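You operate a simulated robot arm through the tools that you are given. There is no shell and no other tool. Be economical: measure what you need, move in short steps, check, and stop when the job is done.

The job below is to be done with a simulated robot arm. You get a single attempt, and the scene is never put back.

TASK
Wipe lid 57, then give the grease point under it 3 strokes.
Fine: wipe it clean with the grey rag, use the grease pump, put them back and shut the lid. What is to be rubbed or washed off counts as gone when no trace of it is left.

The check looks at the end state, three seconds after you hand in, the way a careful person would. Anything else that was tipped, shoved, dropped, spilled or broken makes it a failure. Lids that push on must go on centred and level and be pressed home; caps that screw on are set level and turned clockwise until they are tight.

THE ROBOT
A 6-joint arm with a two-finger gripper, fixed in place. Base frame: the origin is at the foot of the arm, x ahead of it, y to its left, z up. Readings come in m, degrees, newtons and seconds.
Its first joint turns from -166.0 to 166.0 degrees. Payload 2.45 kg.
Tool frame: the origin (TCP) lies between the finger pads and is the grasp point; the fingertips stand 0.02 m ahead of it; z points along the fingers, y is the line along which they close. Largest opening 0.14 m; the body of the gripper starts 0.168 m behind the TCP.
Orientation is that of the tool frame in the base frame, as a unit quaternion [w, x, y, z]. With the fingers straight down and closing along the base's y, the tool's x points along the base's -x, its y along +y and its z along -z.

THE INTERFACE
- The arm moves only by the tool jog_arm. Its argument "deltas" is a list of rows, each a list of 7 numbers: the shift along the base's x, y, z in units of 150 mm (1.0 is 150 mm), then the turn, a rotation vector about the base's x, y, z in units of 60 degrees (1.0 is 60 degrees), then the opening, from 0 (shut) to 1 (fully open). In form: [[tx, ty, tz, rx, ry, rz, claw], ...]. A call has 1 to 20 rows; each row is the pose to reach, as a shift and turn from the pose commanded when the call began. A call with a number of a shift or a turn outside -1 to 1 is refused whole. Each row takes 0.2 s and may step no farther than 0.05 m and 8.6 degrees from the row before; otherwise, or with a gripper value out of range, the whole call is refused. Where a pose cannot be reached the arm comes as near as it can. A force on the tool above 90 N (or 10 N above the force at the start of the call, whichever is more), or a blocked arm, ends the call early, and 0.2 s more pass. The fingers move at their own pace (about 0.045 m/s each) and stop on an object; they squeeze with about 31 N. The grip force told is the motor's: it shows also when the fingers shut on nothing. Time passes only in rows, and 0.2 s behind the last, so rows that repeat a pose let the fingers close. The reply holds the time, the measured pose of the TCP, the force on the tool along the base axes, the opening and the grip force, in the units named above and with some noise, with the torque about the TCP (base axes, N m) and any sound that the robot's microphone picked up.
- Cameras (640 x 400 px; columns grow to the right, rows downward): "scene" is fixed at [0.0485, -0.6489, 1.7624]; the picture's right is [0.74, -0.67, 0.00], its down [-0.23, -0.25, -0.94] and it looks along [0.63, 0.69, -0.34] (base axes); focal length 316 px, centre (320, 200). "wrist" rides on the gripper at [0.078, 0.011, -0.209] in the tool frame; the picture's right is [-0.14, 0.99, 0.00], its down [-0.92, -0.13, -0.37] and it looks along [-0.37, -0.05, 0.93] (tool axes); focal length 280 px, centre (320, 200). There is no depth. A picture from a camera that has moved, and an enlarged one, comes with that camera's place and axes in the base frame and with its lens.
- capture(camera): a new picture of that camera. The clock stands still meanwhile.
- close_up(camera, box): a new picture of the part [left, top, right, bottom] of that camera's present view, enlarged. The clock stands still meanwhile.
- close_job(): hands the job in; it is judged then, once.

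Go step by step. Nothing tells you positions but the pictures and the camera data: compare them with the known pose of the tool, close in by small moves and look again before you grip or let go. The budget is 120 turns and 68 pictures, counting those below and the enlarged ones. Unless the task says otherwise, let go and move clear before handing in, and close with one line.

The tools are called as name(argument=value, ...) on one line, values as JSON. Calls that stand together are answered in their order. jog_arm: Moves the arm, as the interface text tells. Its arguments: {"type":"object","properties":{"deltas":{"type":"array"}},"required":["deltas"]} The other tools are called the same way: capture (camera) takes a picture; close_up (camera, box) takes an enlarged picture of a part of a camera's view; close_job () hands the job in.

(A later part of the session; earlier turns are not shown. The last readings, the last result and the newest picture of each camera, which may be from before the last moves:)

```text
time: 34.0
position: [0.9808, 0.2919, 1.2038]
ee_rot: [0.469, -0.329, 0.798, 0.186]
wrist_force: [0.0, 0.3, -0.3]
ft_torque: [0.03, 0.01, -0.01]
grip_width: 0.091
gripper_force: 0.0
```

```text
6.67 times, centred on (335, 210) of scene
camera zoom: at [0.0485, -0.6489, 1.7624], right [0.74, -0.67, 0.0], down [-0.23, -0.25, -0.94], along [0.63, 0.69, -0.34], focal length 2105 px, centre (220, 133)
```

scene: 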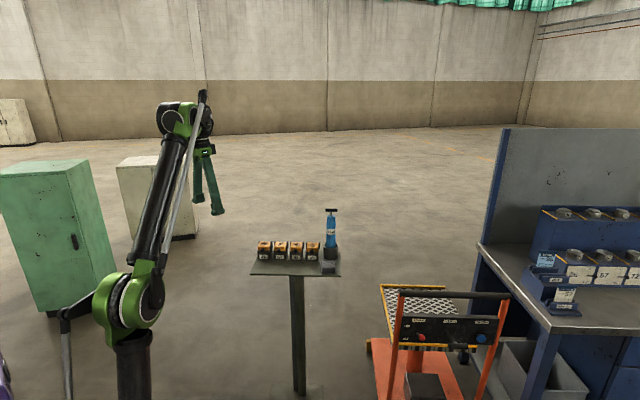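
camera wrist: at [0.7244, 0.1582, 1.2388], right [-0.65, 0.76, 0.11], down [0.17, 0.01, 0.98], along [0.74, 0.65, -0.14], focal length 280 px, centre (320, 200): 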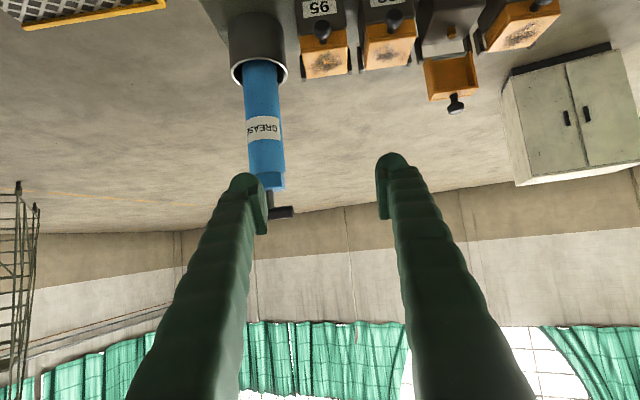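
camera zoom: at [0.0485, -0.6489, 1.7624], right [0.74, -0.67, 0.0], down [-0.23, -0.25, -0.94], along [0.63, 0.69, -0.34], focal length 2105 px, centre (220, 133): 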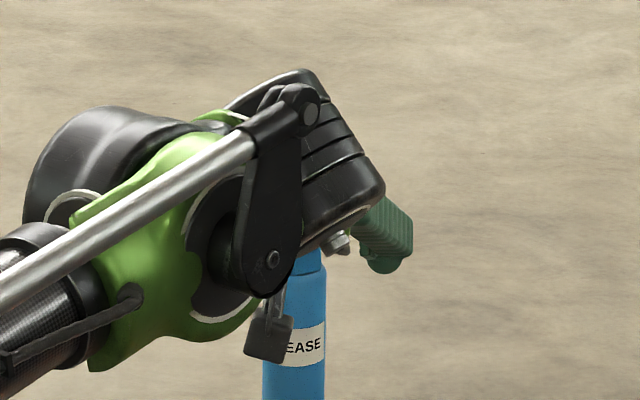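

The bar is centred between the fingers. Advancing 70 mm so the bar ends are between the pads, then closing.

jog_arm(deltas=[[0.17, 0.17, -0.015, 0, 0, 0, 0.65], [0.33, 0.33, -0.025, 0, 0, 0, 0.65], [0.33, 0.33, -0.025, 0, 0, 0, 0.4], [0.33, 0.33, -0.025, 0, 0, 0, 0], [0.33, 0.33, -0.025, 0, 0, 0, 0], [0.33, 0.33, -0.025, 0, 0, 0, 0]])

close_up(camera="wrist", box=[200, 100, 440, 250])

```text
time: 35.4
position: [1.0313, 0.3415, 1.2006]
ee_rot: [0.469, -0.329, 0.799, 0.185]
wrist_force: [0.0, 0.8, 0.6]
ft_torque: [0.15, -0.06, 0.01]
grip_width: 0.0552
gripper_force: 31.3
```

```text
2.67 times, centred on (320, 175) of wrist
camera zoom: at [0.8657, 0.1964, 1.2346], right [-0.65, 0.76, 0.11], down [0.17, 0.01, 0.98], along [0.74, 0.65, -0.14], focal length 748 px, centre (320, 267)
```

zoom: 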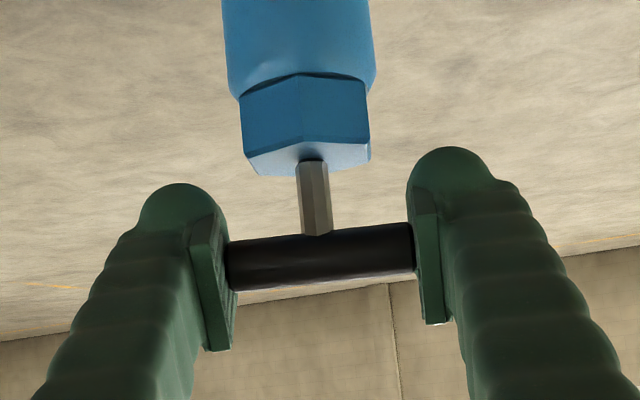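

The bar is gripped by its ends (55 mm). Lifting a little to see if the pump comes up with it.

jog_arm(deltas=[[0, 0, 0.04, 0, 0, 0, 0], [0, 0, 0.1, 0, 0, 0, 0], [0, 0, 0.2, 0, 0, 0, 0], [0, 0, 0.2, 0, 0, 0, 0]])

capture(camera="wrist")

```text
time: 36.4
position: [1.0291, 0.3409, 1.2301]
ee_rot: [0.469, -0.329, 0.798, 0.186]
wrist_force: [0.0, 0.4, -3.9]
ft_torque: [-0.04, -0.03, 0.0]
grip_width: 0.0549
gripper_force: 30.9
```

```text
27 pictures are left
camera wrist: at [0.8656, 0.1959, 1.2638], right [-0.65, 0.76, 0.11], down [0.17, 0.01, 0.98], along [0.74, 0.65, -0.14], focal length 280 px, centre (320, 200)
```

wrist: 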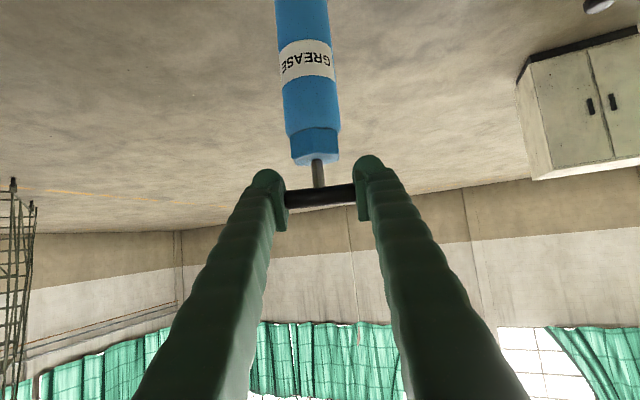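

The pump hangs from the grip (about 4 N). Lifting it clear of the cup.

jog_arm(deltas=[[0, 0, 0.15, 0, 0, 0, 0], [0, 0, 0.3, 0, 0, 0, 0], [0, 0, 0.45, 0, 0, 0, 0], [0, 0, 0.55, 0, 0, 0, 0], [0, 0, 0.55, 0, 0, 0, 0]])

close_up(camera="scene", box=[255, 170, 375, 270])

```text
time: 37.6
position: [1.03, 0.3406, 1.3117]
ee_rot: [0.469, -0.329, 0.798, 0.185]
wrist_force: [0.2, 0.8, -4.9]
ft_torque: [-0.01, 0.03, -0.01]
grip_width: 0.0547
gripper_force: 30.8
```

```text
4.00 times, centred on (315, 220) of scene
camera zoom: at [0.0485, -0.6489, 1.7624], right [0.74, -0.67, 0.0], down [-0.23, -0.25, -0.94], along [0.63, 0.69, -0.34], focal length 1263 px, centre (340, 120)
```

zoom: 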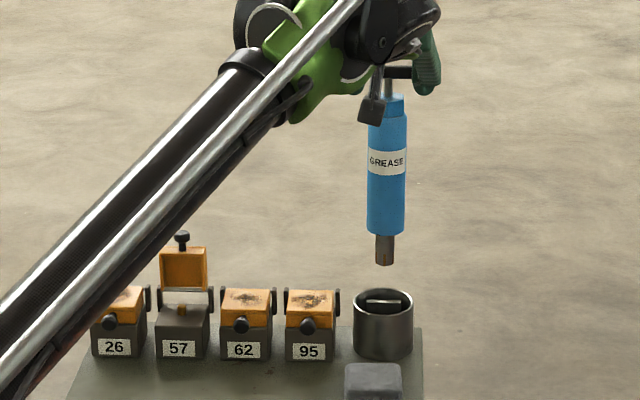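

The pump is out of the cup, hanging upright, nozzle tip at about z 1.066. Before carrying it over I want a precise view of the open lid and nipple to be sure the barrel fits.

close_up(camera="scene", box=[285, 222, 325, 262])

```text
10.00 times, centred on (305, 242) of scene
camera zoom: at [0.0485, -0.6489, 1.7624], right [0.74, -0.67, 0.0], down [-0.23, -0.25, -0.94], along [0.63, 0.69, -0.34], focal length 3157 px, centre (470, -220)
```

zoom: 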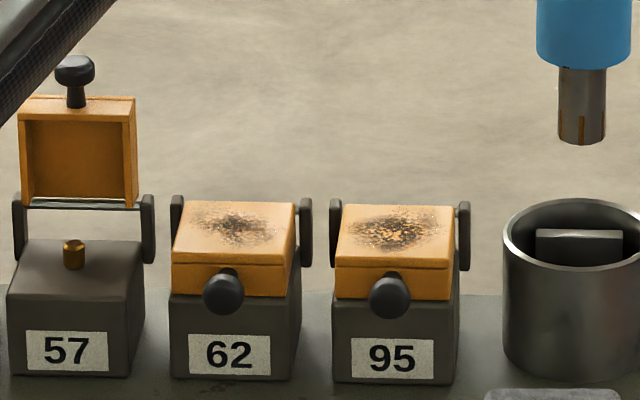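

The lid stands only a few degrees past vertical, so the pump barrel (47 mm wide) would hit it. I'll set the pump straight back in its cup first and push the lid further open with the fingers.

jog_arm(deltas=[[0, 0, -0.2, 0, 0, 0, 0], [0, 0, -0.4, 0, 0, 0, 0], [0, 0, -0.6, 0, 0, 0, 0], [0, 0, -0.69, 0, 0, 0, 0], [0, 0, -0.73, 0, 0, 0, 0], [0, 0, -0.735, 0, 0, 0, 0]])

```text
time: 39.0
position: [1.0298, 0.3396, 1.201]
ee_rot: [0.469, -0.329, 0.798, 0.185]
wrist_force: [0.1, -0.5, -3.9]
ft_torque: [-0.01, -0.01, -0.02]
grip_width: 0.0549
gripper_force: 30.8
```

Still carrying its weight; lowering a couple of millimetres more until it stands.

jog_arm(deltas=[[0, 0, -0.01, 0, 0, 0, 0], [0, 0, -0.015, 0, 0, 0, 0], [0, 0, -0.015, 0, 0, 0, 0]])

```text
time: 39.8
position: [1.0291, 0.3407, 1.2007]
ee_rot: [0.47, -0.329, 0.798, 0.186]
wrist_force: [1.4, -0.3, 1.3]
ft_torque: [-0.15, -0.23, -0.01]
grip_width: 0.0547
gripper_force: 31.0
```

It stands. Opening and backing straight out.

jog_arm(deltas=[[0, 0, 0, 0, 0, 0, 0.45], [0, 0, 0, 0, 0, 0, 0.6], [0, 0, 0, 0, 0, 0, 0.65], [-0.17, -0.17, 0.01, 0, 0, 0, 0.65], [-0.38, -0.38, 0.02, 0, 0, 0, 0.65], [-0.5, -0.5, 0.02, 0, 0, 0, 0.65]])

capture(camera="wrist")

```text
time: 41.2
position: [0.955, 0.2655, 1.2037]
ee_rot: [0.469, -0.329, 0.798, 0.186]
wrist_force: [0.0, 0.0, -0.1]
ft_torque: [0.02, -0.02, 0.02]
grip_width: 0.0911
gripper_force: 0.0
```

```text
24 pictures are left
camera wrist: at [0.7909, 0.1203, 1.2378], right [-0.65, 0.76, 0.11], down [0.17, 0.01, 0.98], along [0.74, 0.65, -0.14], focal length 280 px, centre (320, 200)
```

wrist: 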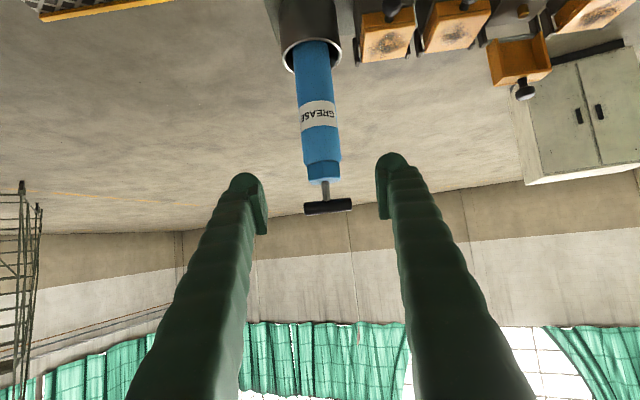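

The pump is safely back in its cup. Closing the fingers and moving in front of lid 57 to push it further back.

jog_arm(deltas=[[-0.2, 0.2, -0.05, 0, 0, 0, 0.3], [-0.4, 0.4, -0.1, 0, 0, 0, 0], [-0.6, 0.6, -0.15, 0, 0, 0, 0], [-0.8, 0.8, -0.2, 0, 0, 0, 0], [-1, 1, -0.3, 0, 0, 0, 0]])

jog_arm(deltas=[[-0.03, 0.08, -0.2, 0, 0, 0, 0], [-0.06, 0.18, -0.4, 0, 0, 0, 0], [-0.1, 0.293, -0.52, 0, 0, 0, 0]])

capture(camera="wrist")

```text
time: 42.4
position: [0.8057, 0.4145, 1.1591]
ee_rot: [0.47, -0.328, 0.799, 0.184]
wrist_force: [0.2, -0.5, -0.2]
ft_torque: [0.02, 0.04, 0.03]
grip_width: 0.0001
gripper_force: 10.6
```

```text
time: 43.2
position: [0.7873, 0.4594, 1.081]
ee_rot: [0.469, -0.329, 0.798, 0.185]
wrist_force: [0.0, -0.2, -0.9]
ft_torque: [0.0, 0.01, -0.03]
grip_width: 0.0
gripper_force: 29.1
```

```text
23 pictures are left
camera wrist: at [0.6237, 0.3141, 1.1147], right [-0.65, 0.76, 0.11], down [0.17, 0.01, 0.98], along [0.74, 0.65, -0.14], focal length 280 px, centre (320, 200)
```

wrist: 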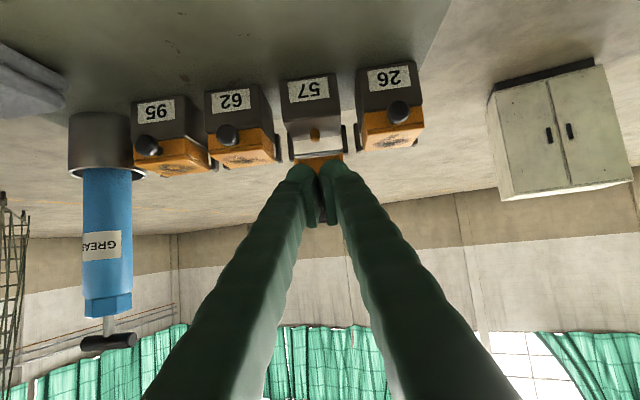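

Aligned with the open lid. Advancing to contact and pushing gently.

jog_arm(deltas=[[0.12, 0.12, 0, 0, 0, 0, 0], [0.24, 0.24, 0, 0, 0, 0, 0], [0.33, 0.33, 0, 0, 0, 0, 0], [0.38, 0.38, 0, 0, 0, 0, 0], [0.42, 0.42, 0, 0, 0, 0, 0]])

close_up(camera="scene", box=[255, 210, 305, 260])

```text
time: 44.4
position: [0.8518, 0.5229, 1.0802]
ee_rot: [0.469, -0.329, 0.798, 0.186]
wrist_force: [-0.2, -0.3, 1.1]
ft_torque: [0.0, 0.0, 0.0]
grip_width: 0.0003
gripper_force: 29.6
```

```text
8.00 times, centred on (280, 235) of scene
camera zoom: at [0.0485, -0.6489, 1.7624], right [0.74, -0.67, 0.0], down [-0.23, -0.25, -0.94], along [0.63, 0.69, -0.34], focal length 2526 px, centre (640, -80)
```

zoom: 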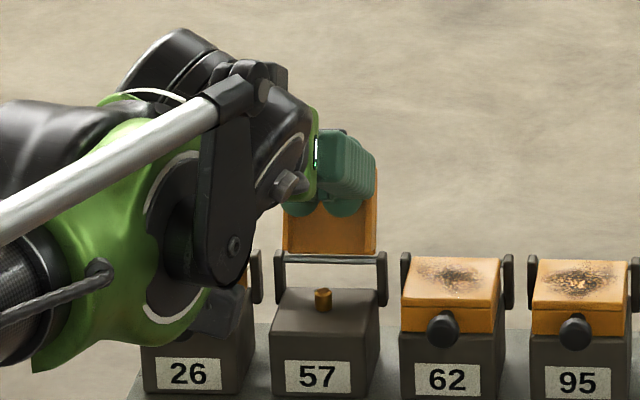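

No resistance yet. Pushing 30 mm further.

jog_arm(deltas=[[0.035, 0.035, 0, 0, 0, 0, 0], [0.07, 0.07, 0, 0, 0, 0, 0], [0.105, 0.105, 0, 0, 0, 0, 0], [0.14, 0.14, 0, 0, 0, 0, 0]])

capture(camera="wrist")

```text
time: 45.4
position: [0.8716, 0.544, 1.0796]
ee_rot: [0.469, -0.33, 0.798, 0.186]
wrist_force: [0.4, -0.3, -0.1]
ft_torque: [-0.01, -0.01, -0.05]
grip_width: 0.0
gripper_force: 29.0
```

```text
21 pictures are left
camera wrist: at [0.7079, 0.3991, 1.1145], right [-0.65, 0.76, 0.11], down [0.17, 0.01, 0.98], along [0.74, 0.65, -0.14], focal length 280 px, centre (320, 200)
```

wrist: 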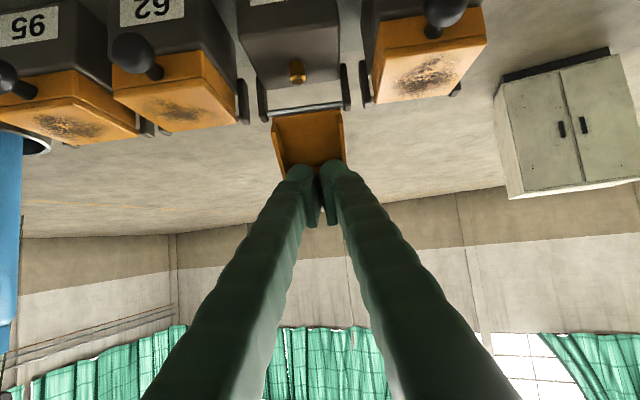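

The lid has gone further back with nearly no force. Backing off to see how it rests.

jog_arm(deltas=[[-0.12, -0.12, 0.05, 0, 0, 0, 0], [-0.3, -0.3, 0.15, 0, 0, 0, 0], [-0.5, -0.5, 0.3, 0, 0, 0, 0.2], [-0.7, -0.7, 0.4, 0, 0, 0, 0.5], [-0.7, -0.7, 0.6, 0, 0, 0, 0.65]])

close_up(camera="scene", box=[255, 210, 305, 260])

```text
time: 46.6
position: [0.7676, 0.4393, 1.17]
ee_rot: [0.469, -0.329, 0.799, 0.185]
wrist_force: [-0.4, 0.5, -0.1]
ft_torque: [0.03, 0.0, 0.02]
grip_width: 0.0668
gripper_force: 0.2
```

```text
8.00 times, centred on (280, 235) of scene
camera zoom: at [0.0485, -0.6489, 1.7624], right [0.74, -0.67, 0.0], down [-0.23, -0.25, -0.94], along [0.63, 0.69, -0.34], focal length 2526 px, centre (640, -80)
```

zoom: 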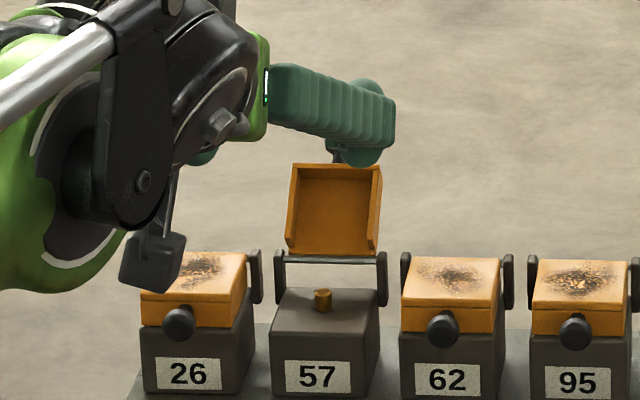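

The lid now leans ~30° back and holds by itself, so the pump will clear it. Going back for the pump along the known path.

jog_arm(deltas=[[0.2, -0.2, 0.1, 0, 0, 0, 0.65], [0.4, -0.4, 0.15, 0, 0, 0, 0.65], [0.6, -0.6, 0.2, 0, 0, 0, 0.65], [0.8, -0.8, 0.23, 0, 0, 0, 0.65], [1, -1, 0.23, 0, 0, 0, 0.65]])

jog_arm(deltas=[[0.13, -0.1, 0, 0, 0, 0, 0.65], [0.25, -0.16, -0.01, 0, 0, 0, 0.65]])

close_up(camera="wrist", box=[200, 100, 440, 250])

```text
time: 47.8
position: [0.9163, 0.2891, 1.2044]
ee_rot: [0.469, -0.329, 0.798, 0.186]
wrist_force: [0.0, 0.4, -0.2]
ft_torque: [-0.02, -0.02, -0.04]
grip_width: 0.0911
gripper_force: 0.0
```

```text
time: 48.4
position: [0.9549, 0.2651, 1.2024]
ee_rot: [0.469, -0.328, 0.799, 0.185]
wrist_force: [-0.6, 0.3, -0.2]
ft_torque: [-0.04, 0.01, -0.05]
grip_width: 0.0909
gripper_force: 0.0
```

```text
2.67 times, centred on (320, 175) of wrist
camera zoom: at [0.7904, 0.1196, 1.2373], right [-0.65, 0.76, 0.11], down [0.17, 0.01, 0.98], along [0.74, 0.65, -0.14], focal length 748 px, centre (320, 267)
```

zoom: 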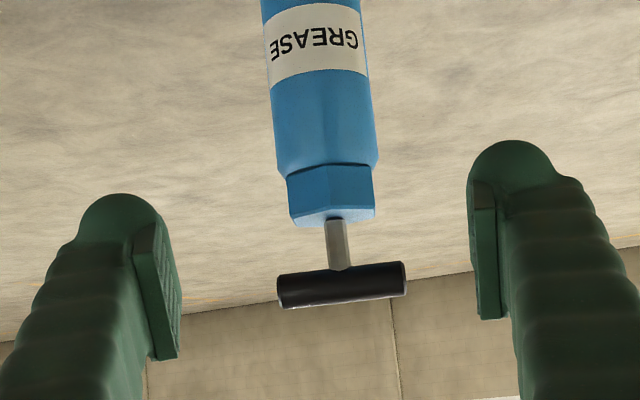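

Aligned again. Advancing, gripping the bar ends and lifting out.

jog_arm(deltas=[[0.17, 0.17, -0.005, 0, 0, 0, 0.65], [0.34, 0.34, -0.01, 0, 0, 0, 0.65], [0.5, 0.505, -0.012, 0, 0, 0, 0.65], [0.5, 0.505, -0.012, 0, 0, 0, 0.4], [0.5, 0.505, -0.012, 0, 0, 0, 0], [0.5, 0.505, -0.012, 0, 0, 0, 0], [0.5, 0.505, -0.012, 0, 0, 0, 0], [0.5, 0.505, 0.03, 0, 0, 0, 0], [0.5, 0.505, 0.1, 0, 0, 0, 0], [0.5, 0.505, 0.25, 0, 0, 0, 0], [0.5, 0.505, 0.4, 0, 0, 0, 0], [0.5, 0.505, 0.55, 0, 0, 0, 0], [0.5, 0.505, 0.7, 0, 0, 0, 0], [0.5, 0.505, 0.74, 0, 0, 0, 0]])

```text
time: 51.4
position: [1.0309, 0.3397, 1.3164]
ee_rot: [0.47, -0.328, 0.799, 0.184]
wrist_force: [-0.2, 0.2, -4.1]
ft_torque: [-0.01, 0.01, -0.03]
grip_width: 0.0548
gripper_force: 30.7
```

The pump is lifted (tip ≈ z 1.07). Carrying it over to box 57 at this height.

jog_arm(deltas=[[-0.1, 0.085, 0, 0, 0, 0, 0], [-0.25, 0.213, 0, 0, 0, 0, 0], [-0.45, 0.384, 0, 0, 0, 0, 0], [-0.65, 0.555, 0, 0, 0, 0, 0], [-0.85, 0.726, 0, 0, 0, 0, 0], [-1, 0.854, 0, 0, 0, 0, 0]])

jog_arm(deltas=[[-0.1, 0.085, 0, 0, 0, 0, 0], [-0.2, 0.17, 0, 0, 0, 0, 0], [-0.28, 0.241, 0, 0, 0, 0, 0], [-0.28, 0.241, 0, 0, 0, 0, 0], [-0.28, 0.241, 0, 0, 0, 0, 0]])

close_up(camera="scene", box=[255, 200, 315, 260])

```text
time: 52.8
position: [0.8824, 0.4676, 1.3143]
ee_rot: [0.47, -0.329, 0.798, 0.185]
wrist_force: [0.2, -0.5, -2.9]
ft_torque: [0.04, 0.0, 0.02]
grip_width: 0.055
gripper_force: 31.3
```

```text
time: 54.0
position: [0.8396, 0.5064, 1.3155]
ee_rot: [0.47, -0.329, 0.798, 0.186]
wrist_force: [-0.3, 0.1, -4.3]
ft_torque: [0.02, 0.01, 0.02]
grip_width: 0.055
gripper_force: 30.8
```

```text
6.67 times, centred on (285, 230) of scene
camera zoom: at [0.0485, -0.6489, 1.7624], right [0.74, -0.67, 0.0], down [-0.23, -0.25, -0.94], along [0.63, 0.69, -0.34], focal length 2105 px, centre (553, 0)
```

zoom: 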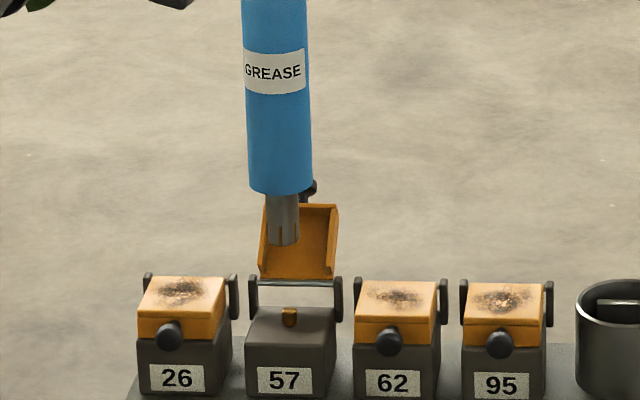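

The nozzle is lined up left–right with the nipple and about 52 mm above it; front–back looks within a few mm. Lowering to just above it and looking closely.

jog_arm(deltas=[[0.007, 0.007, -0.1, 0, 0, 0, 0], [0.014, 0.014, -0.2, 0, 0, 0, 0], [0.014, 0.014, -0.29, 0, 0, 0, 0], [0.014, 0.014, -0.29, 0, 0, 0, 0]])

close_up(camera="scene", box=[265, 225, 301, 255])

```text
time: 55.0
position: [0.8399, 0.5071, 1.2718]
ee_rot: [0.47, -0.329, 0.798, 0.186]
wrist_force: [-0.3, 0.6, -4.8]
ft_torque: [0.03, -0.02, 0.0]
grip_width: 0.0547
gripper_force: 30.5
```

```text
13.33 times, centred on (283, 240) of scene
camera zoom: at [0.0485, -0.6489, 1.7624], right [0.74, -0.67, 0.0], down [-0.23, -0.25, -0.94], along [0.63, 0.69, -0.34], focal length 4210 px, centre (813, -333)
```

zoom: 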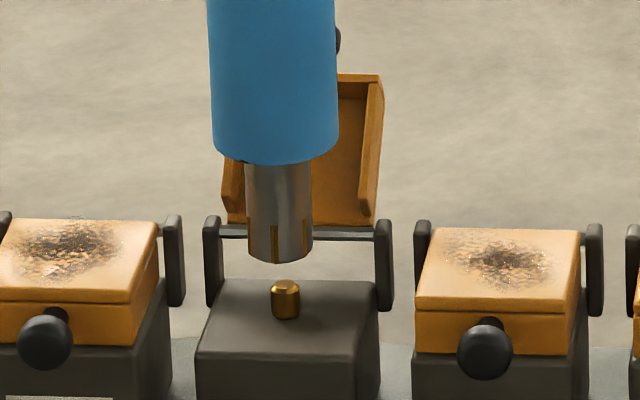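

The nozzle is ~16 mm above the nipple and about 1–2 mm left of it. Correcting and lowering slowly.

jog_arm(deltas=[[0.008, -0.008, -0.04, 0, 0, 0, 0], [0.008, -0.008, -0.08, 0, 0, 0, 0], [0.008, -0.008, -0.095, 0, 0, 0, 0], [0.008, -0.008, -0.108, 0, 0, 0, 0], [0.008, -0.008, -0.108, 0, 0, 0, 0]])

close_up(camera="scene", box=[265, 225, 301, 255])

```text
time: 56.2
position: [0.8405, 0.506, 1.2557]
ee_rot: [0.469, -0.33, 0.798, 0.186]
wrist_force: [-0.2, 0.5, -1.5]
ft_torque: [0.08, -0.04, -0.01]
grip_width: 0.0548
gripper_force: 31.2
```

```text
13.33 times, centred on (283, 240) of scene
camera zoom: at [0.0485, -0.6489, 1.7624], right [0.74, -0.67, 0.0], down [-0.23, -0.25, -0.94], along [0.63, 0.69, -0.34], focal length 4210 px, centre (813, -333)
```

zoom: 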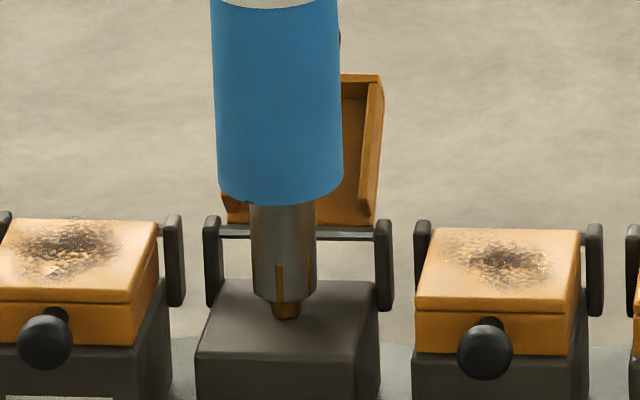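

The nozzle sits on the nipple and the weight is coming off the grip. Lowering in small steps to seat it.

jog_arm(deltas=[[0, 0, -0.015, 0, 0, 0, 0], [0, 0, -0.03, 0, 0, 0, 0], [0, 0, -0.03, 0, 0, 0, 0]])

close_up(camera="scene", box=[257, 185, 309, 255])

```text
time: 57.0
position: [0.8399, 0.5049, 1.2513]
ee_rot: [0.47, -0.329, 0.798, 0.186]
wrist_force: [-0.8, -0.9, 32.3]
ft_torque: [-0.21, 0.13, 0.02]
grip_width: 0.055
gripper_force: 30.7
```

```text
5.71 times, centred on (283, 220) of scene
camera zoom: at [0.0485, -0.6489, 1.7624], right [0.74, -0.67, 0.0], down [-0.23, -0.25, -0.94], along [0.63, 0.69, -0.34], focal length 1804 px, centre (531, 86)
```

zoom: 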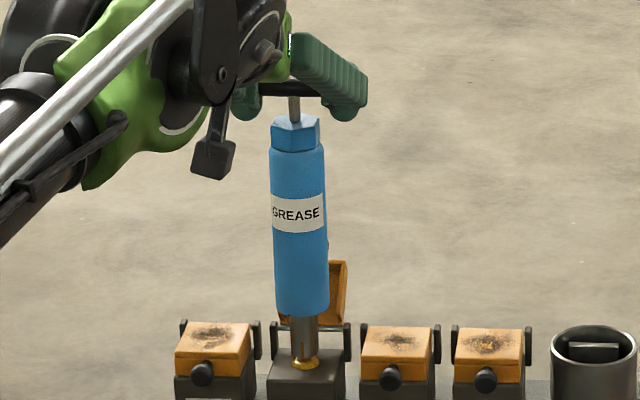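

A yellow ring now shows at the nozzle foot. I'll look closely before stroking.

close_up(camera="scene", box=[273, 232, 295, 252])

```text
16.00 times, centred on (284, 242) of scene
camera zoom: at [0.0485, -0.6489, 1.7624], right [0.74, -0.67, 0.0], down [-0.23, -0.25, -0.94], along [0.63, 0.69, -0.34], focal length 5052 px, centre (896, -472)
```

zoom: 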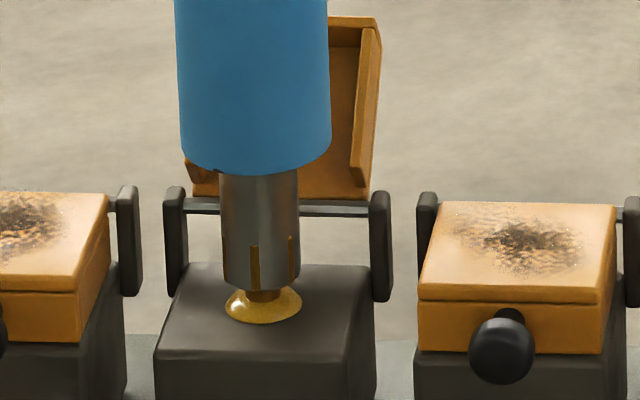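

A grease bead has already come out, so this press moved the plunger. I'll ease up to let the handle return and see what state it is in.

jog_arm(deltas=[[0, 0, 0.01, 0, 0, 0, 0], [0, 0, 0.02, 0, 0, 0, 0], [0, 0, 0.03, 0, 0, 0, 0], [0, 0, 0.03, 0, 0, 0, 0]])

close_up(camera="wrist", box=[240, 100, 400, 225])

```text
time: 58.0
position: [0.8418, 0.5078, 1.2547]
ee_rot: [0.47, -0.328, 0.798, 0.185]
wrist_force: [0.4, 0.9, -4.5]
ft_torque: [0.03, -0.02, -0.02]
grip_width: 0.0551
gripper_force: 31.0
```

```text
3.20 times, centred on (320, 162) of wrist
camera zoom: at [0.6778, 0.3605, 1.2888], right [-0.65, 0.76, 0.11], down [0.17, 0.01, 0.98], along [0.74, 0.65, -0.14], focal length 897 px, centre (320, 320)
```

zoom: 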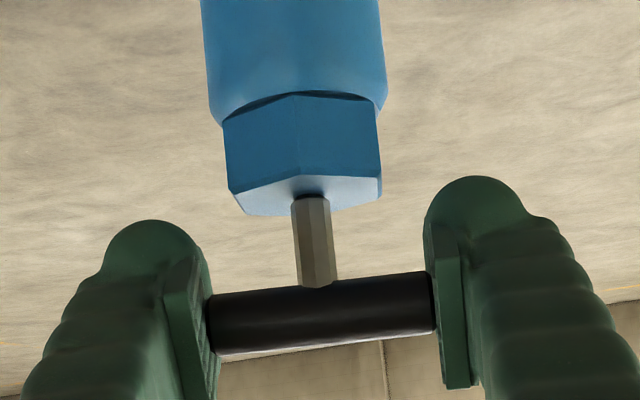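

The handle is fully out and the pump hangs free again. Pressing again in small steps to read the force against travel.

jog_arm(deltas=[[0, 0, -0.01, 0, 0, 0, 0], [0, 0, -0.02, 0, 0, 0, 0], [0, 0, -0.02, 0, 0, 0, 0]])

```text
time: 58.8
position: [0.8414, 0.5061, 1.2514]
ee_rot: [0.469, -0.329, 0.798, 0.186]
wrist_force: [0.1, 0.2, 4.0]
ft_torque: [0.3, -0.26, -0.01]
grip_width: 0.0549
gripper_force: 31.0
```

jog_arm(deltas=[[0, 0, -0.01, 0, 0, 0, 0], [0, 0, -0.02, 0, 0, 0, 0], [0, 0, -0.02, 0, 0, 0, 0]])

close_up(camera="wrist", box=[240, 100, 400, 225])

```text
time: 59.6
position: [0.8399, 0.5055, 1.2505]
ee_rot: [0.47, -0.329, 0.797, 0.186]
wrist_force: [-0.7, -1.4, 31.6]
ft_torque: [-0.18, 0.13, -0.07]
grip_width: 0.0552
gripper_force: 30.9
```

```text
3.20 times, centred on (320, 162) of wrist
camera zoom: at [0.6758, 0.3598, 1.2837], right [-0.65, 0.76, 0.11], down [0.17, 0.01, 0.98], along [0.74, 0.65, -0.14], focal length 897 px, centre (320, 320)
```

zoom: 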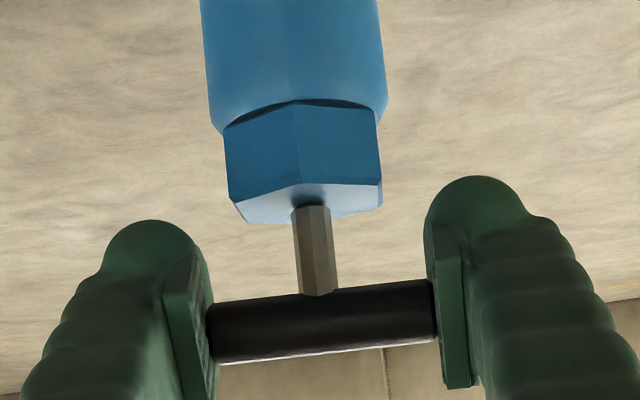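

The pump is a rigid body here: the press itself works it, and the bar just slid ~2 mm in the pads. Checking whether the bead grew with this second press.

close_up(camera="scene", box=[273, 232, 295, 252])

```text
16.00 times, centred on (284, 242) of scene
camera zoom: at [0.0485, -0.6489, 1.7624], right [0.74, -0.67, 0.0], down [-0.23, -0.25, -0.94], along [0.63, 0.69, -0.34], focal length 5052 px, centre (896, -472)
```

zoom: 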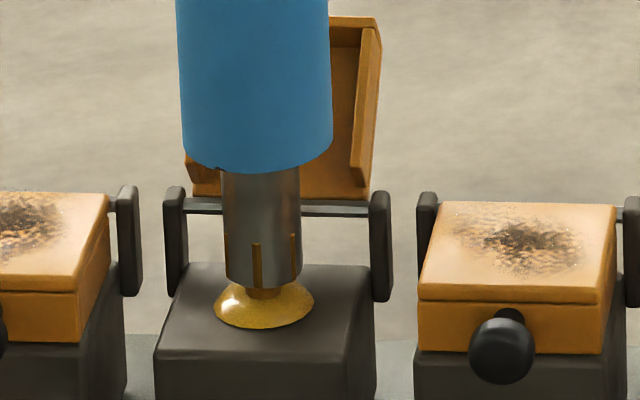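

The bead grew by one step, so two strokes are done. Easing off for the third.

jog_arm(deltas=[[0, 0, 0.01, 0, 0, 0, 0], [0, 0, 0.02, 0, 0, 0, 0], [0, 0, 0.03, 0, 0, 0, 0], [0, 0, 0.03, 0, 0, 0, 0]])

jog_arm(deltas=[[0, 0, -0.01, 0, 0, 0, 0], [0, 0, -0.02, 0, 0, 0, 0], [0, 0, -0.03, 0, 0, 0, 0], [0, 0, -0.04, 0, 0, 0, 0], [0, 0, -0.04, 0, 0, 0, 0]])

close_up(camera="scene", box=[273, 232, 295, 252])

```text
time: 60.6
position: [0.8417, 0.5056, 1.2521]
ee_rot: [0.469, -0.329, 0.798, 0.185]
wrist_force: [0.3, -0.1, -3.6]
ft_torque: [-0.01, 0.01, -0.02]
grip_width: 0.0553
gripper_force: 30.3
```

```text
time: 61.8
position: [0.8408, 0.5042, 1.2484]
ee_rot: [0.471, -0.328, 0.798, 0.185]
wrist_force: [-0.6, -0.6, 32.7]
ft_torque: [-0.12, 0.04, -0.03]
grip_width: 0.0551
gripper_force: 31.0
```

```text
16.00 times, centred on (284, 242) of scene
camera zoom: at [0.0485, -0.6489, 1.7624], right [0.74, -0.67, 0.0], down [-0.23, -0.25, -0.94], along [0.63, 0.69, -0.34], focal length 5052 px, centre (896, -472)
```

zoom: 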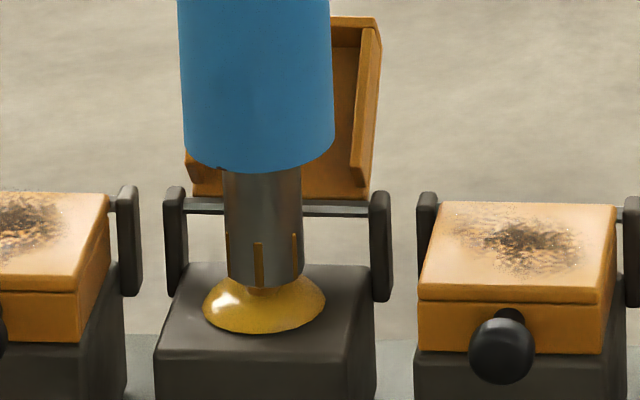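

Three equal bead steps: three strokes done. Lifting off straight up and carrying the pump back over its cup.

jog_arm(deltas=[[0, 0, 0.03, 0, 0, 0, 0], [0, 0, 0.1, 0, 0, 0, 0], [0, 0, 0.25, 0, 0, 0, 0], [0, 0, 0.4, 0, 0, 0, 0], [0, 0, 0.47, 0, 0, 0, 0], [0.15, -0.131, 0.47, 0, 0, 0, 0], [0.35, -0.306, 0.47, 0, 0, 0, 0], [0.55, -0.481, 0.47, 0, 0, 0, 0], [0.75, -0.656, 0.47, 0, 0, 0, 0], [0.9, -0.787, 0.47, 0, 0, 0, 0], [1, -0.875, 0.47, 0, 0, 0, 0]])

```text
time: 64.2
position: [0.992, 0.3728, 1.3159]
ee_rot: [0.469, -0.329, 0.798, 0.185]
wrist_force: [0.3, 0.2, -3.4]
ft_torque: [0.03, -0.01, -0.02]
grip_width: 0.0554
gripper_force: 31.1
```

jog_arm(deltas=[[0.08, -0.07, 0, 0, 0, 0, 0], [0.17, -0.15, 0, 0, 0, 0, 0], [0.257, -0.22, 0, 0, 0, 0, 0], [0.257, -0.22, 0, 0, 0, 0, 0], [0.257, -0.22, 0, 0, 0, 0, 0]])

close_up(camera="scene", box=[265, 200, 355, 270])

```text
time: 65.4
position: [1.0306, 0.3413, 1.3168]
ee_rot: [0.469, -0.329, 0.798, 0.186]
wrist_force: [0.4, 0.7, -4.1]
ft_torque: [-0.02, -0.04, 0.02]
grip_width: 0.0552
gripper_force: 31.2
```

```text
5.71 times, centred on (310, 235) of scene
camera zoom: at [0.0485, -0.6489, 1.7624], right [0.74, -0.67, 0.0], down [-0.23, -0.25, -0.94], along [0.63, 0.69, -0.34], focal length 1804 px, centre (377, 0)
```

zoom: 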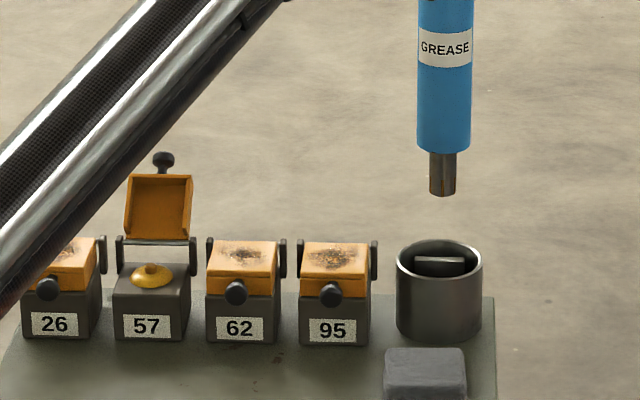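

The pump hangs right over the cup, the greased nipple shows its bead. Lowering into the cup.

jog_arm(deltas=[[0, 0, -0.15, 0, 0, 0, 0], [0, 0, -0.3, 0, 0, 0, 0], [0, 0, -0.45, 0, 0, 0, 0], [0, 0, -0.6, 0, 0, 0, 0], [0, 0, -0.72, 0, 0, 0, 0], [0, 0, -0.77, 0, 0, 0, 0], [0, 0, -0.785, 0, 0, 0, 0]])

```text
time: 67.0
position: [1.0299, 0.3407, 1.1991]
ee_rot: [0.469, -0.329, 0.798, 0.185]
wrist_force: [-0.2, 1.1, -4.2]
ft_torque: [-0.05, -0.01, -0.01]
grip_width: 0.0552
gripper_force: 30.9
```

jog_arm(deltas=[[0, 0, -0.013, 0, 0, 0, 0], [0, 0, -0.023, 0, 0, 0, 0], [0, 0, -0.023, 0, 0, 0, 0]])

```text
time: 67.8
position: [1.03, 0.3417, 1.1962]
ee_rot: [0.47, -0.329, 0.798, 0.185]
wrist_force: [1.4, 1.2, 5.6]
ft_torque: [0.0, -0.16, 0.02]
grip_width: 0.055
gripper_force: 30.9
```

It stands on the cup floor again. Releasing, backing out, and checking the pump.

jog_arm(deltas=[[0, 0, 0.002, 0, 0, 0, 0.45], [0, 0, 0.002, 0, 0, 0, 0.6], [0, 0, 0.002, 0, 0, 0, 0.65], [-0.17, -0.17, 0.01, 0, 0, 0, 0.65], [-0.38, -0.38, 0.02, 0, 0, 0, 0.65], [-0.5, -0.5, 0.02, 0, 0, 0, 0.65]])

capture(camera="wrist")

```text
time: 69.2
position: [0.9544, 0.2676, 1.199]
ee_rot: [0.468, -0.33, 0.798, 0.187]
wrist_force: [-0.1, 1.0, -0.7]
ft_torque: [0.04, 0.0, 0.0]
grip_width: 0.0909
gripper_force: 0.1
```

```text
8 pictures are left
camera wrist: at [0.7905, 0.1213, 1.233], right [-0.65, 0.76, 0.11], down [0.17, 0.01, 0.98], along [0.74, 0.65, -0.14], focal length 280 px, centre (320, 200)
```

wrist: 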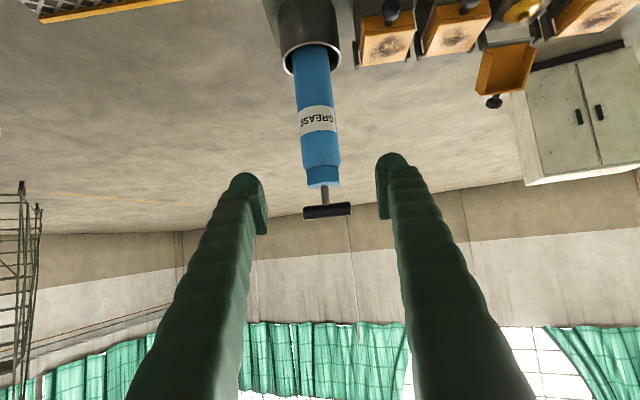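

The pump is back. Now closing the lid: it leans well back, so I'll go over it with closed fingers (pitch ~50°), come down behind the knob and draw it forward. First moving in front of box 57 at a safe height.

jog_arm(deltas=[[-0.2, 0.2, -0.03, -0.05, 0.05, 0, 0.3], [-0.4, 0.4, -0.05, -0.1, 0.1, 0, 0], [-0.6, 0.6, -0.1, -0.15, 0.15, 0, 0], [-0.8, 0.8, -0.15, -0.2, 0.2, 0, 0], [-1, 1, -0.2, -0.247, 0.247, 0, 0]])

jog_arm(deltas=[[-0.1, 0.1, 0, 0, 0, 0, 0], [-0.18, 0.18, 0, 0, 0, 0, 0], [0, 0.36, 0, 0, 0, 0, 0]])

capture(camera="wrist")

```text
time: 70.4
position: [0.8035, 0.4152, 1.1724]
ee_rot: [0.316, -0.36, 0.869, 0.121]
wrist_force: [-0.2, 0.2, -0.2]
ft_torque: [0.03, -0.01, 0.07]
grip_width: 0.0
gripper_force: 11.5
```

```text
time: 71.2
position: [0.8032, 0.4696, 1.1715]
ee_rot: [0.317, -0.36, 0.869, 0.122]
wrist_force: [-0.6, 0.4, -0.2]
ft_torque: [-0.01, -0.02, 0.03]
grip_width: 0.0
gripper_force: 28.9
```

```text
7 pictures are left
camera wrist: at [0.6585, 0.3428, 1.2826], right [-0.62, 0.78, 0.07], down [0.42, 0.25, 0.87], along [0.66, 0.57, -0.48], focal length 280 px, centre (320, 200)
```

wrist: 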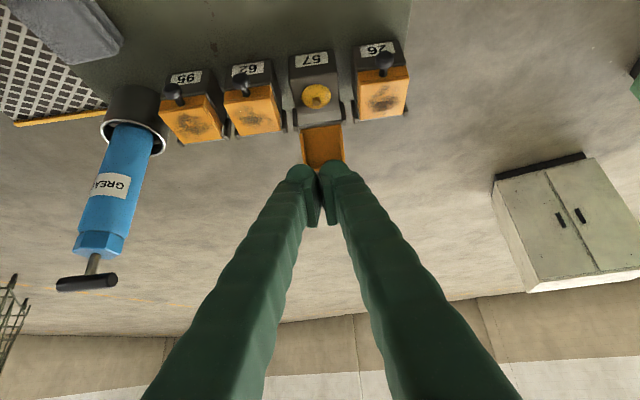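

The lid is square ahead and leaning back ~40°. Passing over it above the knob to a spot behind it.

jog_arm(deltas=[[0.2, 0.2, 0, 0, 0, 0, 0], [0.4, 0.4, 0, 0, 0, 0, 0], [0.6, 0.6, -0.05, 0, 0, 0, 0], [0.78, 0.78, -0.1, 0, 0, 0, 0], [0.9, 0.9, -0.14, 0, 0, 0, 0]])

capture(camera="wrist")

```text
time: 72.4
position: [0.9414, 0.6046, 1.1475]
ee_rot: [0.316, -0.36, 0.869, 0.121]
wrist_force: [0.0, -1.4, 0.8]
ft_torque: [0.02, -0.06, 0.03]
grip_width: 0.0
gripper_force: 29.2
```

```text
6 pictures are left
camera wrist: at [0.7964, 0.4772, 1.2585], right [-0.62, 0.78, 0.07], down [0.42, 0.25, 0.87], along [0.66, 0.57, -0.48], focal length 280 px, centre (320, 200)
```

wrist: 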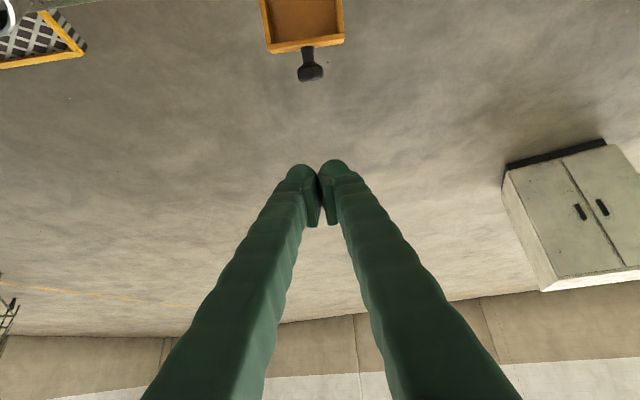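

The knob lies ~6 cm in front of the fingertips. Lowering behind it, then drawing forward.

jog_arm(deltas=[[0.01, 0.01, -0.2, 0, 0, 0, 0], [0.01, 0.01, -0.4, 0, 0, 0, 0], [0.01, 0.01, -0.52, 0, 0, 0, 0]])

jog_arm(deltas=[[-0.1, -0.1, 0, 0, 0, 0, 0], [-0.2, -0.2, 0, 0, 0, 0, 0], [-0.28, -0.28, 0.03, 0, 0, 0, 0], [-0.36, -0.36, 0.07, 0, 0, 0, 0]])

capture(camera="wrist")

```text
time: 73.2
position: [0.9422, 0.6075, 1.0695]
ee_rot: [0.317, -0.36, 0.869, 0.122]
wrist_force: [-0.3, 0.7, 0.1]
ft_torque: [0.01, -0.01, 0.01]
grip_width: 0.0001
gripper_force: 29.5
```

```text
time: 73.8
position: [0.9202, 0.5844, 1.0748]
ee_rot: [0.324, -0.358, 0.867, 0.124]
wrist_force: [6.4, 7.5, 9.5]
ft_torque: [0.05, 0.19, 0.08]
grip_width: 0.0061
gripper_force: 29.7
stopped in row 2: the force on the tool passed its limit at 128 N (the readings are from after the stop); the commanded pose is now the measured one
```

```text
5 pictures are left
camera wrist: at [0.774, 0.4568, 1.1827], right [-0.62, 0.78, 0.07], down [0.41, 0.24, 0.88], along [0.67, 0.58, -0.47], focal length 280 px, centre (320, 200)
```

wrist: 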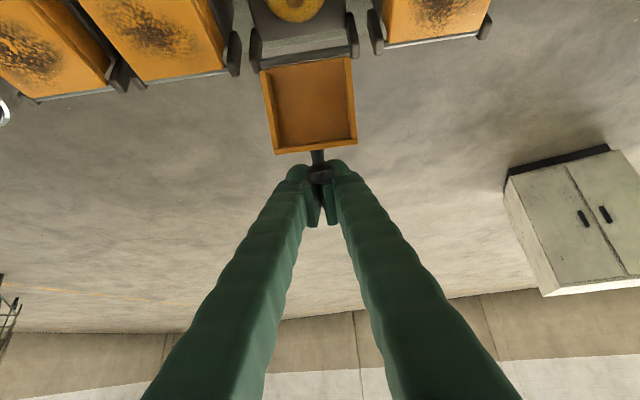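

The fingers wedged on the knob and the arm stopped (the push line ran through the hinge). Nothing has shifted. Since the tool now lies parallel to the lid face, I'll back off, open, and grip the knob properly.

jog_arm(deltas=[[0.05, 0.05, 0.06, 0, 0, 0, 0], [0.11, 0.11, 0.127, 0, 0, 0, 0.15], [0.096, 0.124, 0.127, 0, 0, 0, 0.36], [0.096, 0.124, 0.127, 0, 0, 0, 0.36]])

close_up(camera="wrist", box=[220, 60, 420, 220])

```text
time: 74.8
position: [0.9359, 0.6019, 1.0943]
ee_rot: [0.323, -0.358, 0.867, 0.124]
wrist_force: [0.6, -0.4, 0.3]
ft_torque: [0.03, -0.01, -0.03]
grip_width: 0.0503
gripper_force: 0.1
```

```text
2.50 times, centred on (320, 140) of wrist
camera zoom: at [0.7887, 0.474, 1.2014], right [-0.62, 0.78, 0.07], down [0.41, 0.24, 0.88], along [0.67, 0.58, -0.47], focal length 701 px, centre (320, 350)
```

zoom: 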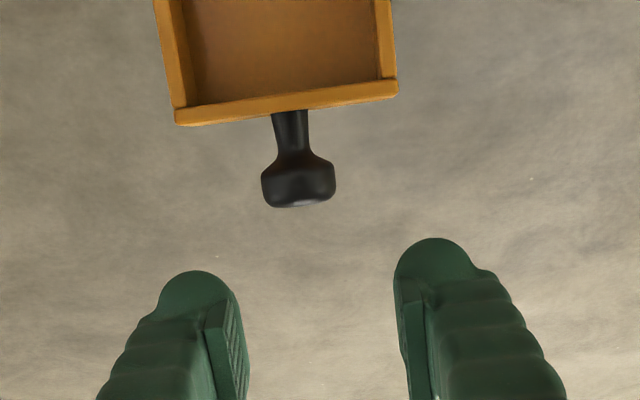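

The knob is clearly seen between the open fingers. Moving in over it and closing.

jog_arm(deltas=[[-0.12, -0.11, -0.03, 0, 0, 0, 0.36], [-0.247, -0.229, -0.057, 0, 0, 0, 0.36], [-0.247, -0.229, -0.057, 0, 0, 0, 0.1], [-0.247, -0.229, -0.057, 0, 0, 0, 0], [-0.247, -0.229, -0.057, 0, 0, 0, 0]])

```text
time: 76.0
position: [0.8978, 0.5672, 1.0843]
ee_rot: [0.323, -0.358, 0.867, 0.124]
wrist_force: [6.6, -4.1, 0.0]
ft_torque: [-0.01, -0.06, -0.03]
grip_width: 0.0182
gripper_force: 28.6
```

The knob is gripped (18 mm). Carrying the lid back up its arc to vertical first.

jog_arm(deltas=[[-0.041, -0.041, 0.043, 0, 0, 0, 0], [-0.083, -0.083, 0.075, 0, 0, 0, 0], [-0.128, -0.128, 0.098, 0, 0, 0, 0], [-0.175, -0.175, 0.112, 0, 0, 0, 0], [-0.223, -0.223, 0.117, 0, 0, 0, 0]])

```text
time: 77.2
position: [0.8658, 0.5345, 1.1005]
ee_rot: [0.323, -0.358, 0.867, 0.124]
wrist_force: [21.0, -3.2, -14.9]
ft_torque: [0.79, -0.81, -0.08]
grip_width: 0.0157
gripper_force: 41.9
```

Moderate forces; keeping the arc a few mm lower and carrying the lid past vertical to the front.

jog_arm(deltas=[[-0.024, -0.024, -0.02, 0, 0, 0, 0], [-0.048, -0.048, -0.03, 0, 0, 0, 0], [-0.096, -0.096, -0.045, 0, 0, 0, 0], [-0.141, -0.141, -0.068, 0, 0, 0, 0], [-0.183, -0.183, -0.1, 0, 0, 0, 0]])

close_up(camera="wrist", box=[220, 60, 420, 220])

```text
time: 78.4
position: [0.8369, 0.5045, 1.0891]
ee_rot: [0.324, -0.357, 0.867, 0.124]
wrist_force: [21.2, -9.7, 13.5]
ft_torque: [0.76, -0.73, 0.04]
grip_width: 0.0152
gripper_force: 41.0
```

```text
2.50 times, centred on (320, 140) of wrist
camera zoom: at [0.6902, 0.3779, 1.1964], right [-0.62, 0.78, 0.07], down [0.41, 0.24, 0.88], along [0.67, 0.58, -0.47], focal length 701 px, centre (320, 350)
```

zoom: 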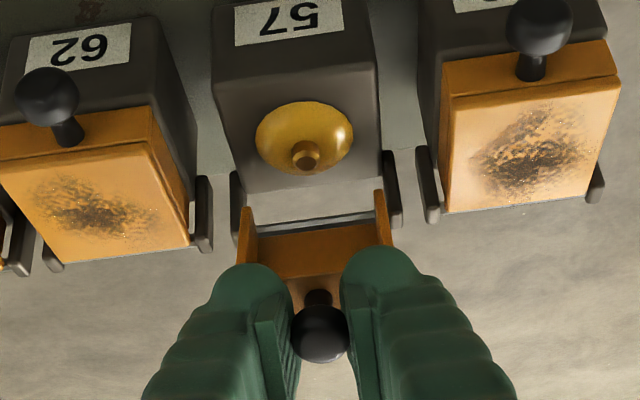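

The lid follows, now leaning forward of vertical. Continuing down the arc, with the tool flattening to about 28°.

jog_arm(deltas=[[-0.043, -0.043, -0.027, 0.052, -0.052, 0, 0], [-0.081, -0.081, -0.074, 0.104, -0.104, 0, 0], [-0.114, -0.114, -0.128, 0.156, -0.156, 0, 0], [-0.141, -0.141, -0.187, 0.207, -0.207, 0, 0], [-0.163, -0.163, -0.25, 0.259, -0.259, 0, 0]])

```text
time: 79.6
position: [0.8127, 0.4798, 1.0495]
ee_rot: [0.483, -0.324, 0.791, 0.19]
wrist_force: [4.7, -24.4, 15.2]
ft_torque: [0.57, -0.33, -0.01]
grip_width: 0.0149
gripper_force: 40.7
```

The lid is nearly down (~25° open). Letting go of the knob and backing out to push it shut from above.

jog_arm(deltas=[[-0.01, -0.01, 0, 0, 0, 0, 0.15], [-0.01, -0.01, 0.0, 0, 0, 0, 0.32], [-0.03, -0.03, 0.02, 0, 0, 0, 0.32], [-0.15, -0.15, 0.1, 0, 0, 0, 0.32], [-0.3, -0.3, 0.3, 0, 0, 0, 0.32], [-0.4, -0.4, 0.5, 0, 0, 0, 0.2]])

capture(camera="wrist")

```text
time: 81.0
position: [0.7526, 0.4228, 1.1248]
ee_rot: [0.483, -0.324, 0.791, 0.19]
wrist_force: [0.6, 0.6, -0.6]
ft_torque: [0.03, 0.02, 0.01]
grip_width: 0.028
gripper_force: 0.1
```

```text
2 pictures are left
camera wrist: at [0.5873, 0.2778, 1.1531], right [-0.65, 0.76, 0.11], down [0.15, -0.01, 0.99], along [0.75, 0.66, -0.1], focal length 280 px, centre (320, 200)
```

wrist: 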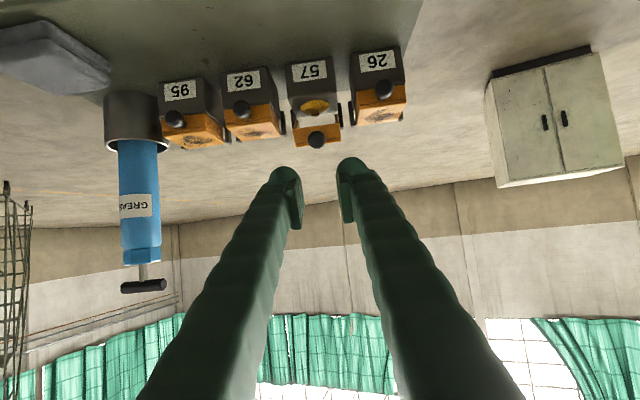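

Lid 57 is held by its hinge friction at about 30°. I'll turn the closed fingers steeper (~70°), go over the lid top and press it down gently.

jog_arm(deltas=[[0, 0, 0, -0.0825, 0.0825, 0, 0], [0.05, 0.05, 0, -0.165, 0.165, 0, 0], [0.15, 0.15, 0, -0.2475, 0.2475, 0, 0], [0.28, 0.28, 0, -0.33, 0.33, 0, 0], [0.42, 0.42, 0, -0.4125, 0.4125, 0, 0], [0.554, 0.547, -0.03, -0.495, 0.495, 0, 0], [0.554, 0.547, -0.2, -0.495, 0.495, 0, 0], [0.554, 0.547, -0.32, -0.495, 0.495, 0, 0]])

```text
time: 82.8
position: [0.8358, 0.5041, 1.0762]
ee_rot: [0.168, -0.377, 0.909, 0.059]
wrist_force: [-0.5, 0.1, -0.1]
ft_torque: [0.01, 0.0, 0.01]
grip_width: 0.0002
gripper_force: 29.8
```

Now pressing down slowly, in short steps.

jog_arm(deltas=[[0, 0, -0.04, 0, 0, 0, 0], [0, 0, -0.08, 0, 0, 0, 0], [0, 0, -0.11, 0, 0, 0, 0], [0, 0, -0.14, 0, 0, 0, 0]])

```text
time: 83.8
position: [0.8354, 0.5046, 1.0556]
ee_rot: [0.169, -0.377, 0.909, 0.059]
wrist_force: [0.4, 0.0, -0.1]
ft_torque: [0.01, 0.02, 0.0]
grip_width: 0.0001
gripper_force: 29.4
```

jog_arm(deltas=[[0, 0, -0.025, 0, 0, 0, 0], [0, 0, -0.045, 0, 0, 0, 0], [0, 0, -0.06, 0, 0, 0, 0]])

```text
time: 84.6
position: [0.8363, 0.5036, 1.0462]
ee_rot: [0.168, -0.377, 0.909, 0.058]
wrist_force: [0.9, 0.4, -0.3]
ft_torque: [-0.04, 0.0, -0.01]
grip_width: 0.0001
gripper_force: 29.4
```

jog_arm(deltas=[[0, 0, -0.015, 0, 0, 0, 0], [0, 0, -0.03, 0, 0, 0, 0], [0, 0, -0.03, 0, 0, 0, 0]])

```text
time: 85.4
position: [0.8356, 0.5041, 1.0435]
ee_rot: [0.168, -0.378, 0.909, 0.059]
wrist_force: [1.8, 2.0, 4.9]
ft_torque: [0.02, 0.0, -0.03]
grip_width: 0.0
gripper_force: 29.4
```

Contact at the height of the closed lid. Pressing slightly more to be sure it is down.

jog_arm(deltas=[[0, 0, -0.01, 0, 0, 0, 0], [0, 0, -0.015, 0, 0, 0, 0], [0, 0, -0.015, 0, 0, 0, 0]])

```text
time: 86.2
position: [0.8354, 0.5048, 1.0407]
ee_rot: [0.169, -0.377, 0.909, 0.059]
wrist_force: [8.6, 9.2, 34.4]
ft_torque: [0.2, 0.12, -0.08]
grip_width: 0.006
gripper_force: 29.3
```

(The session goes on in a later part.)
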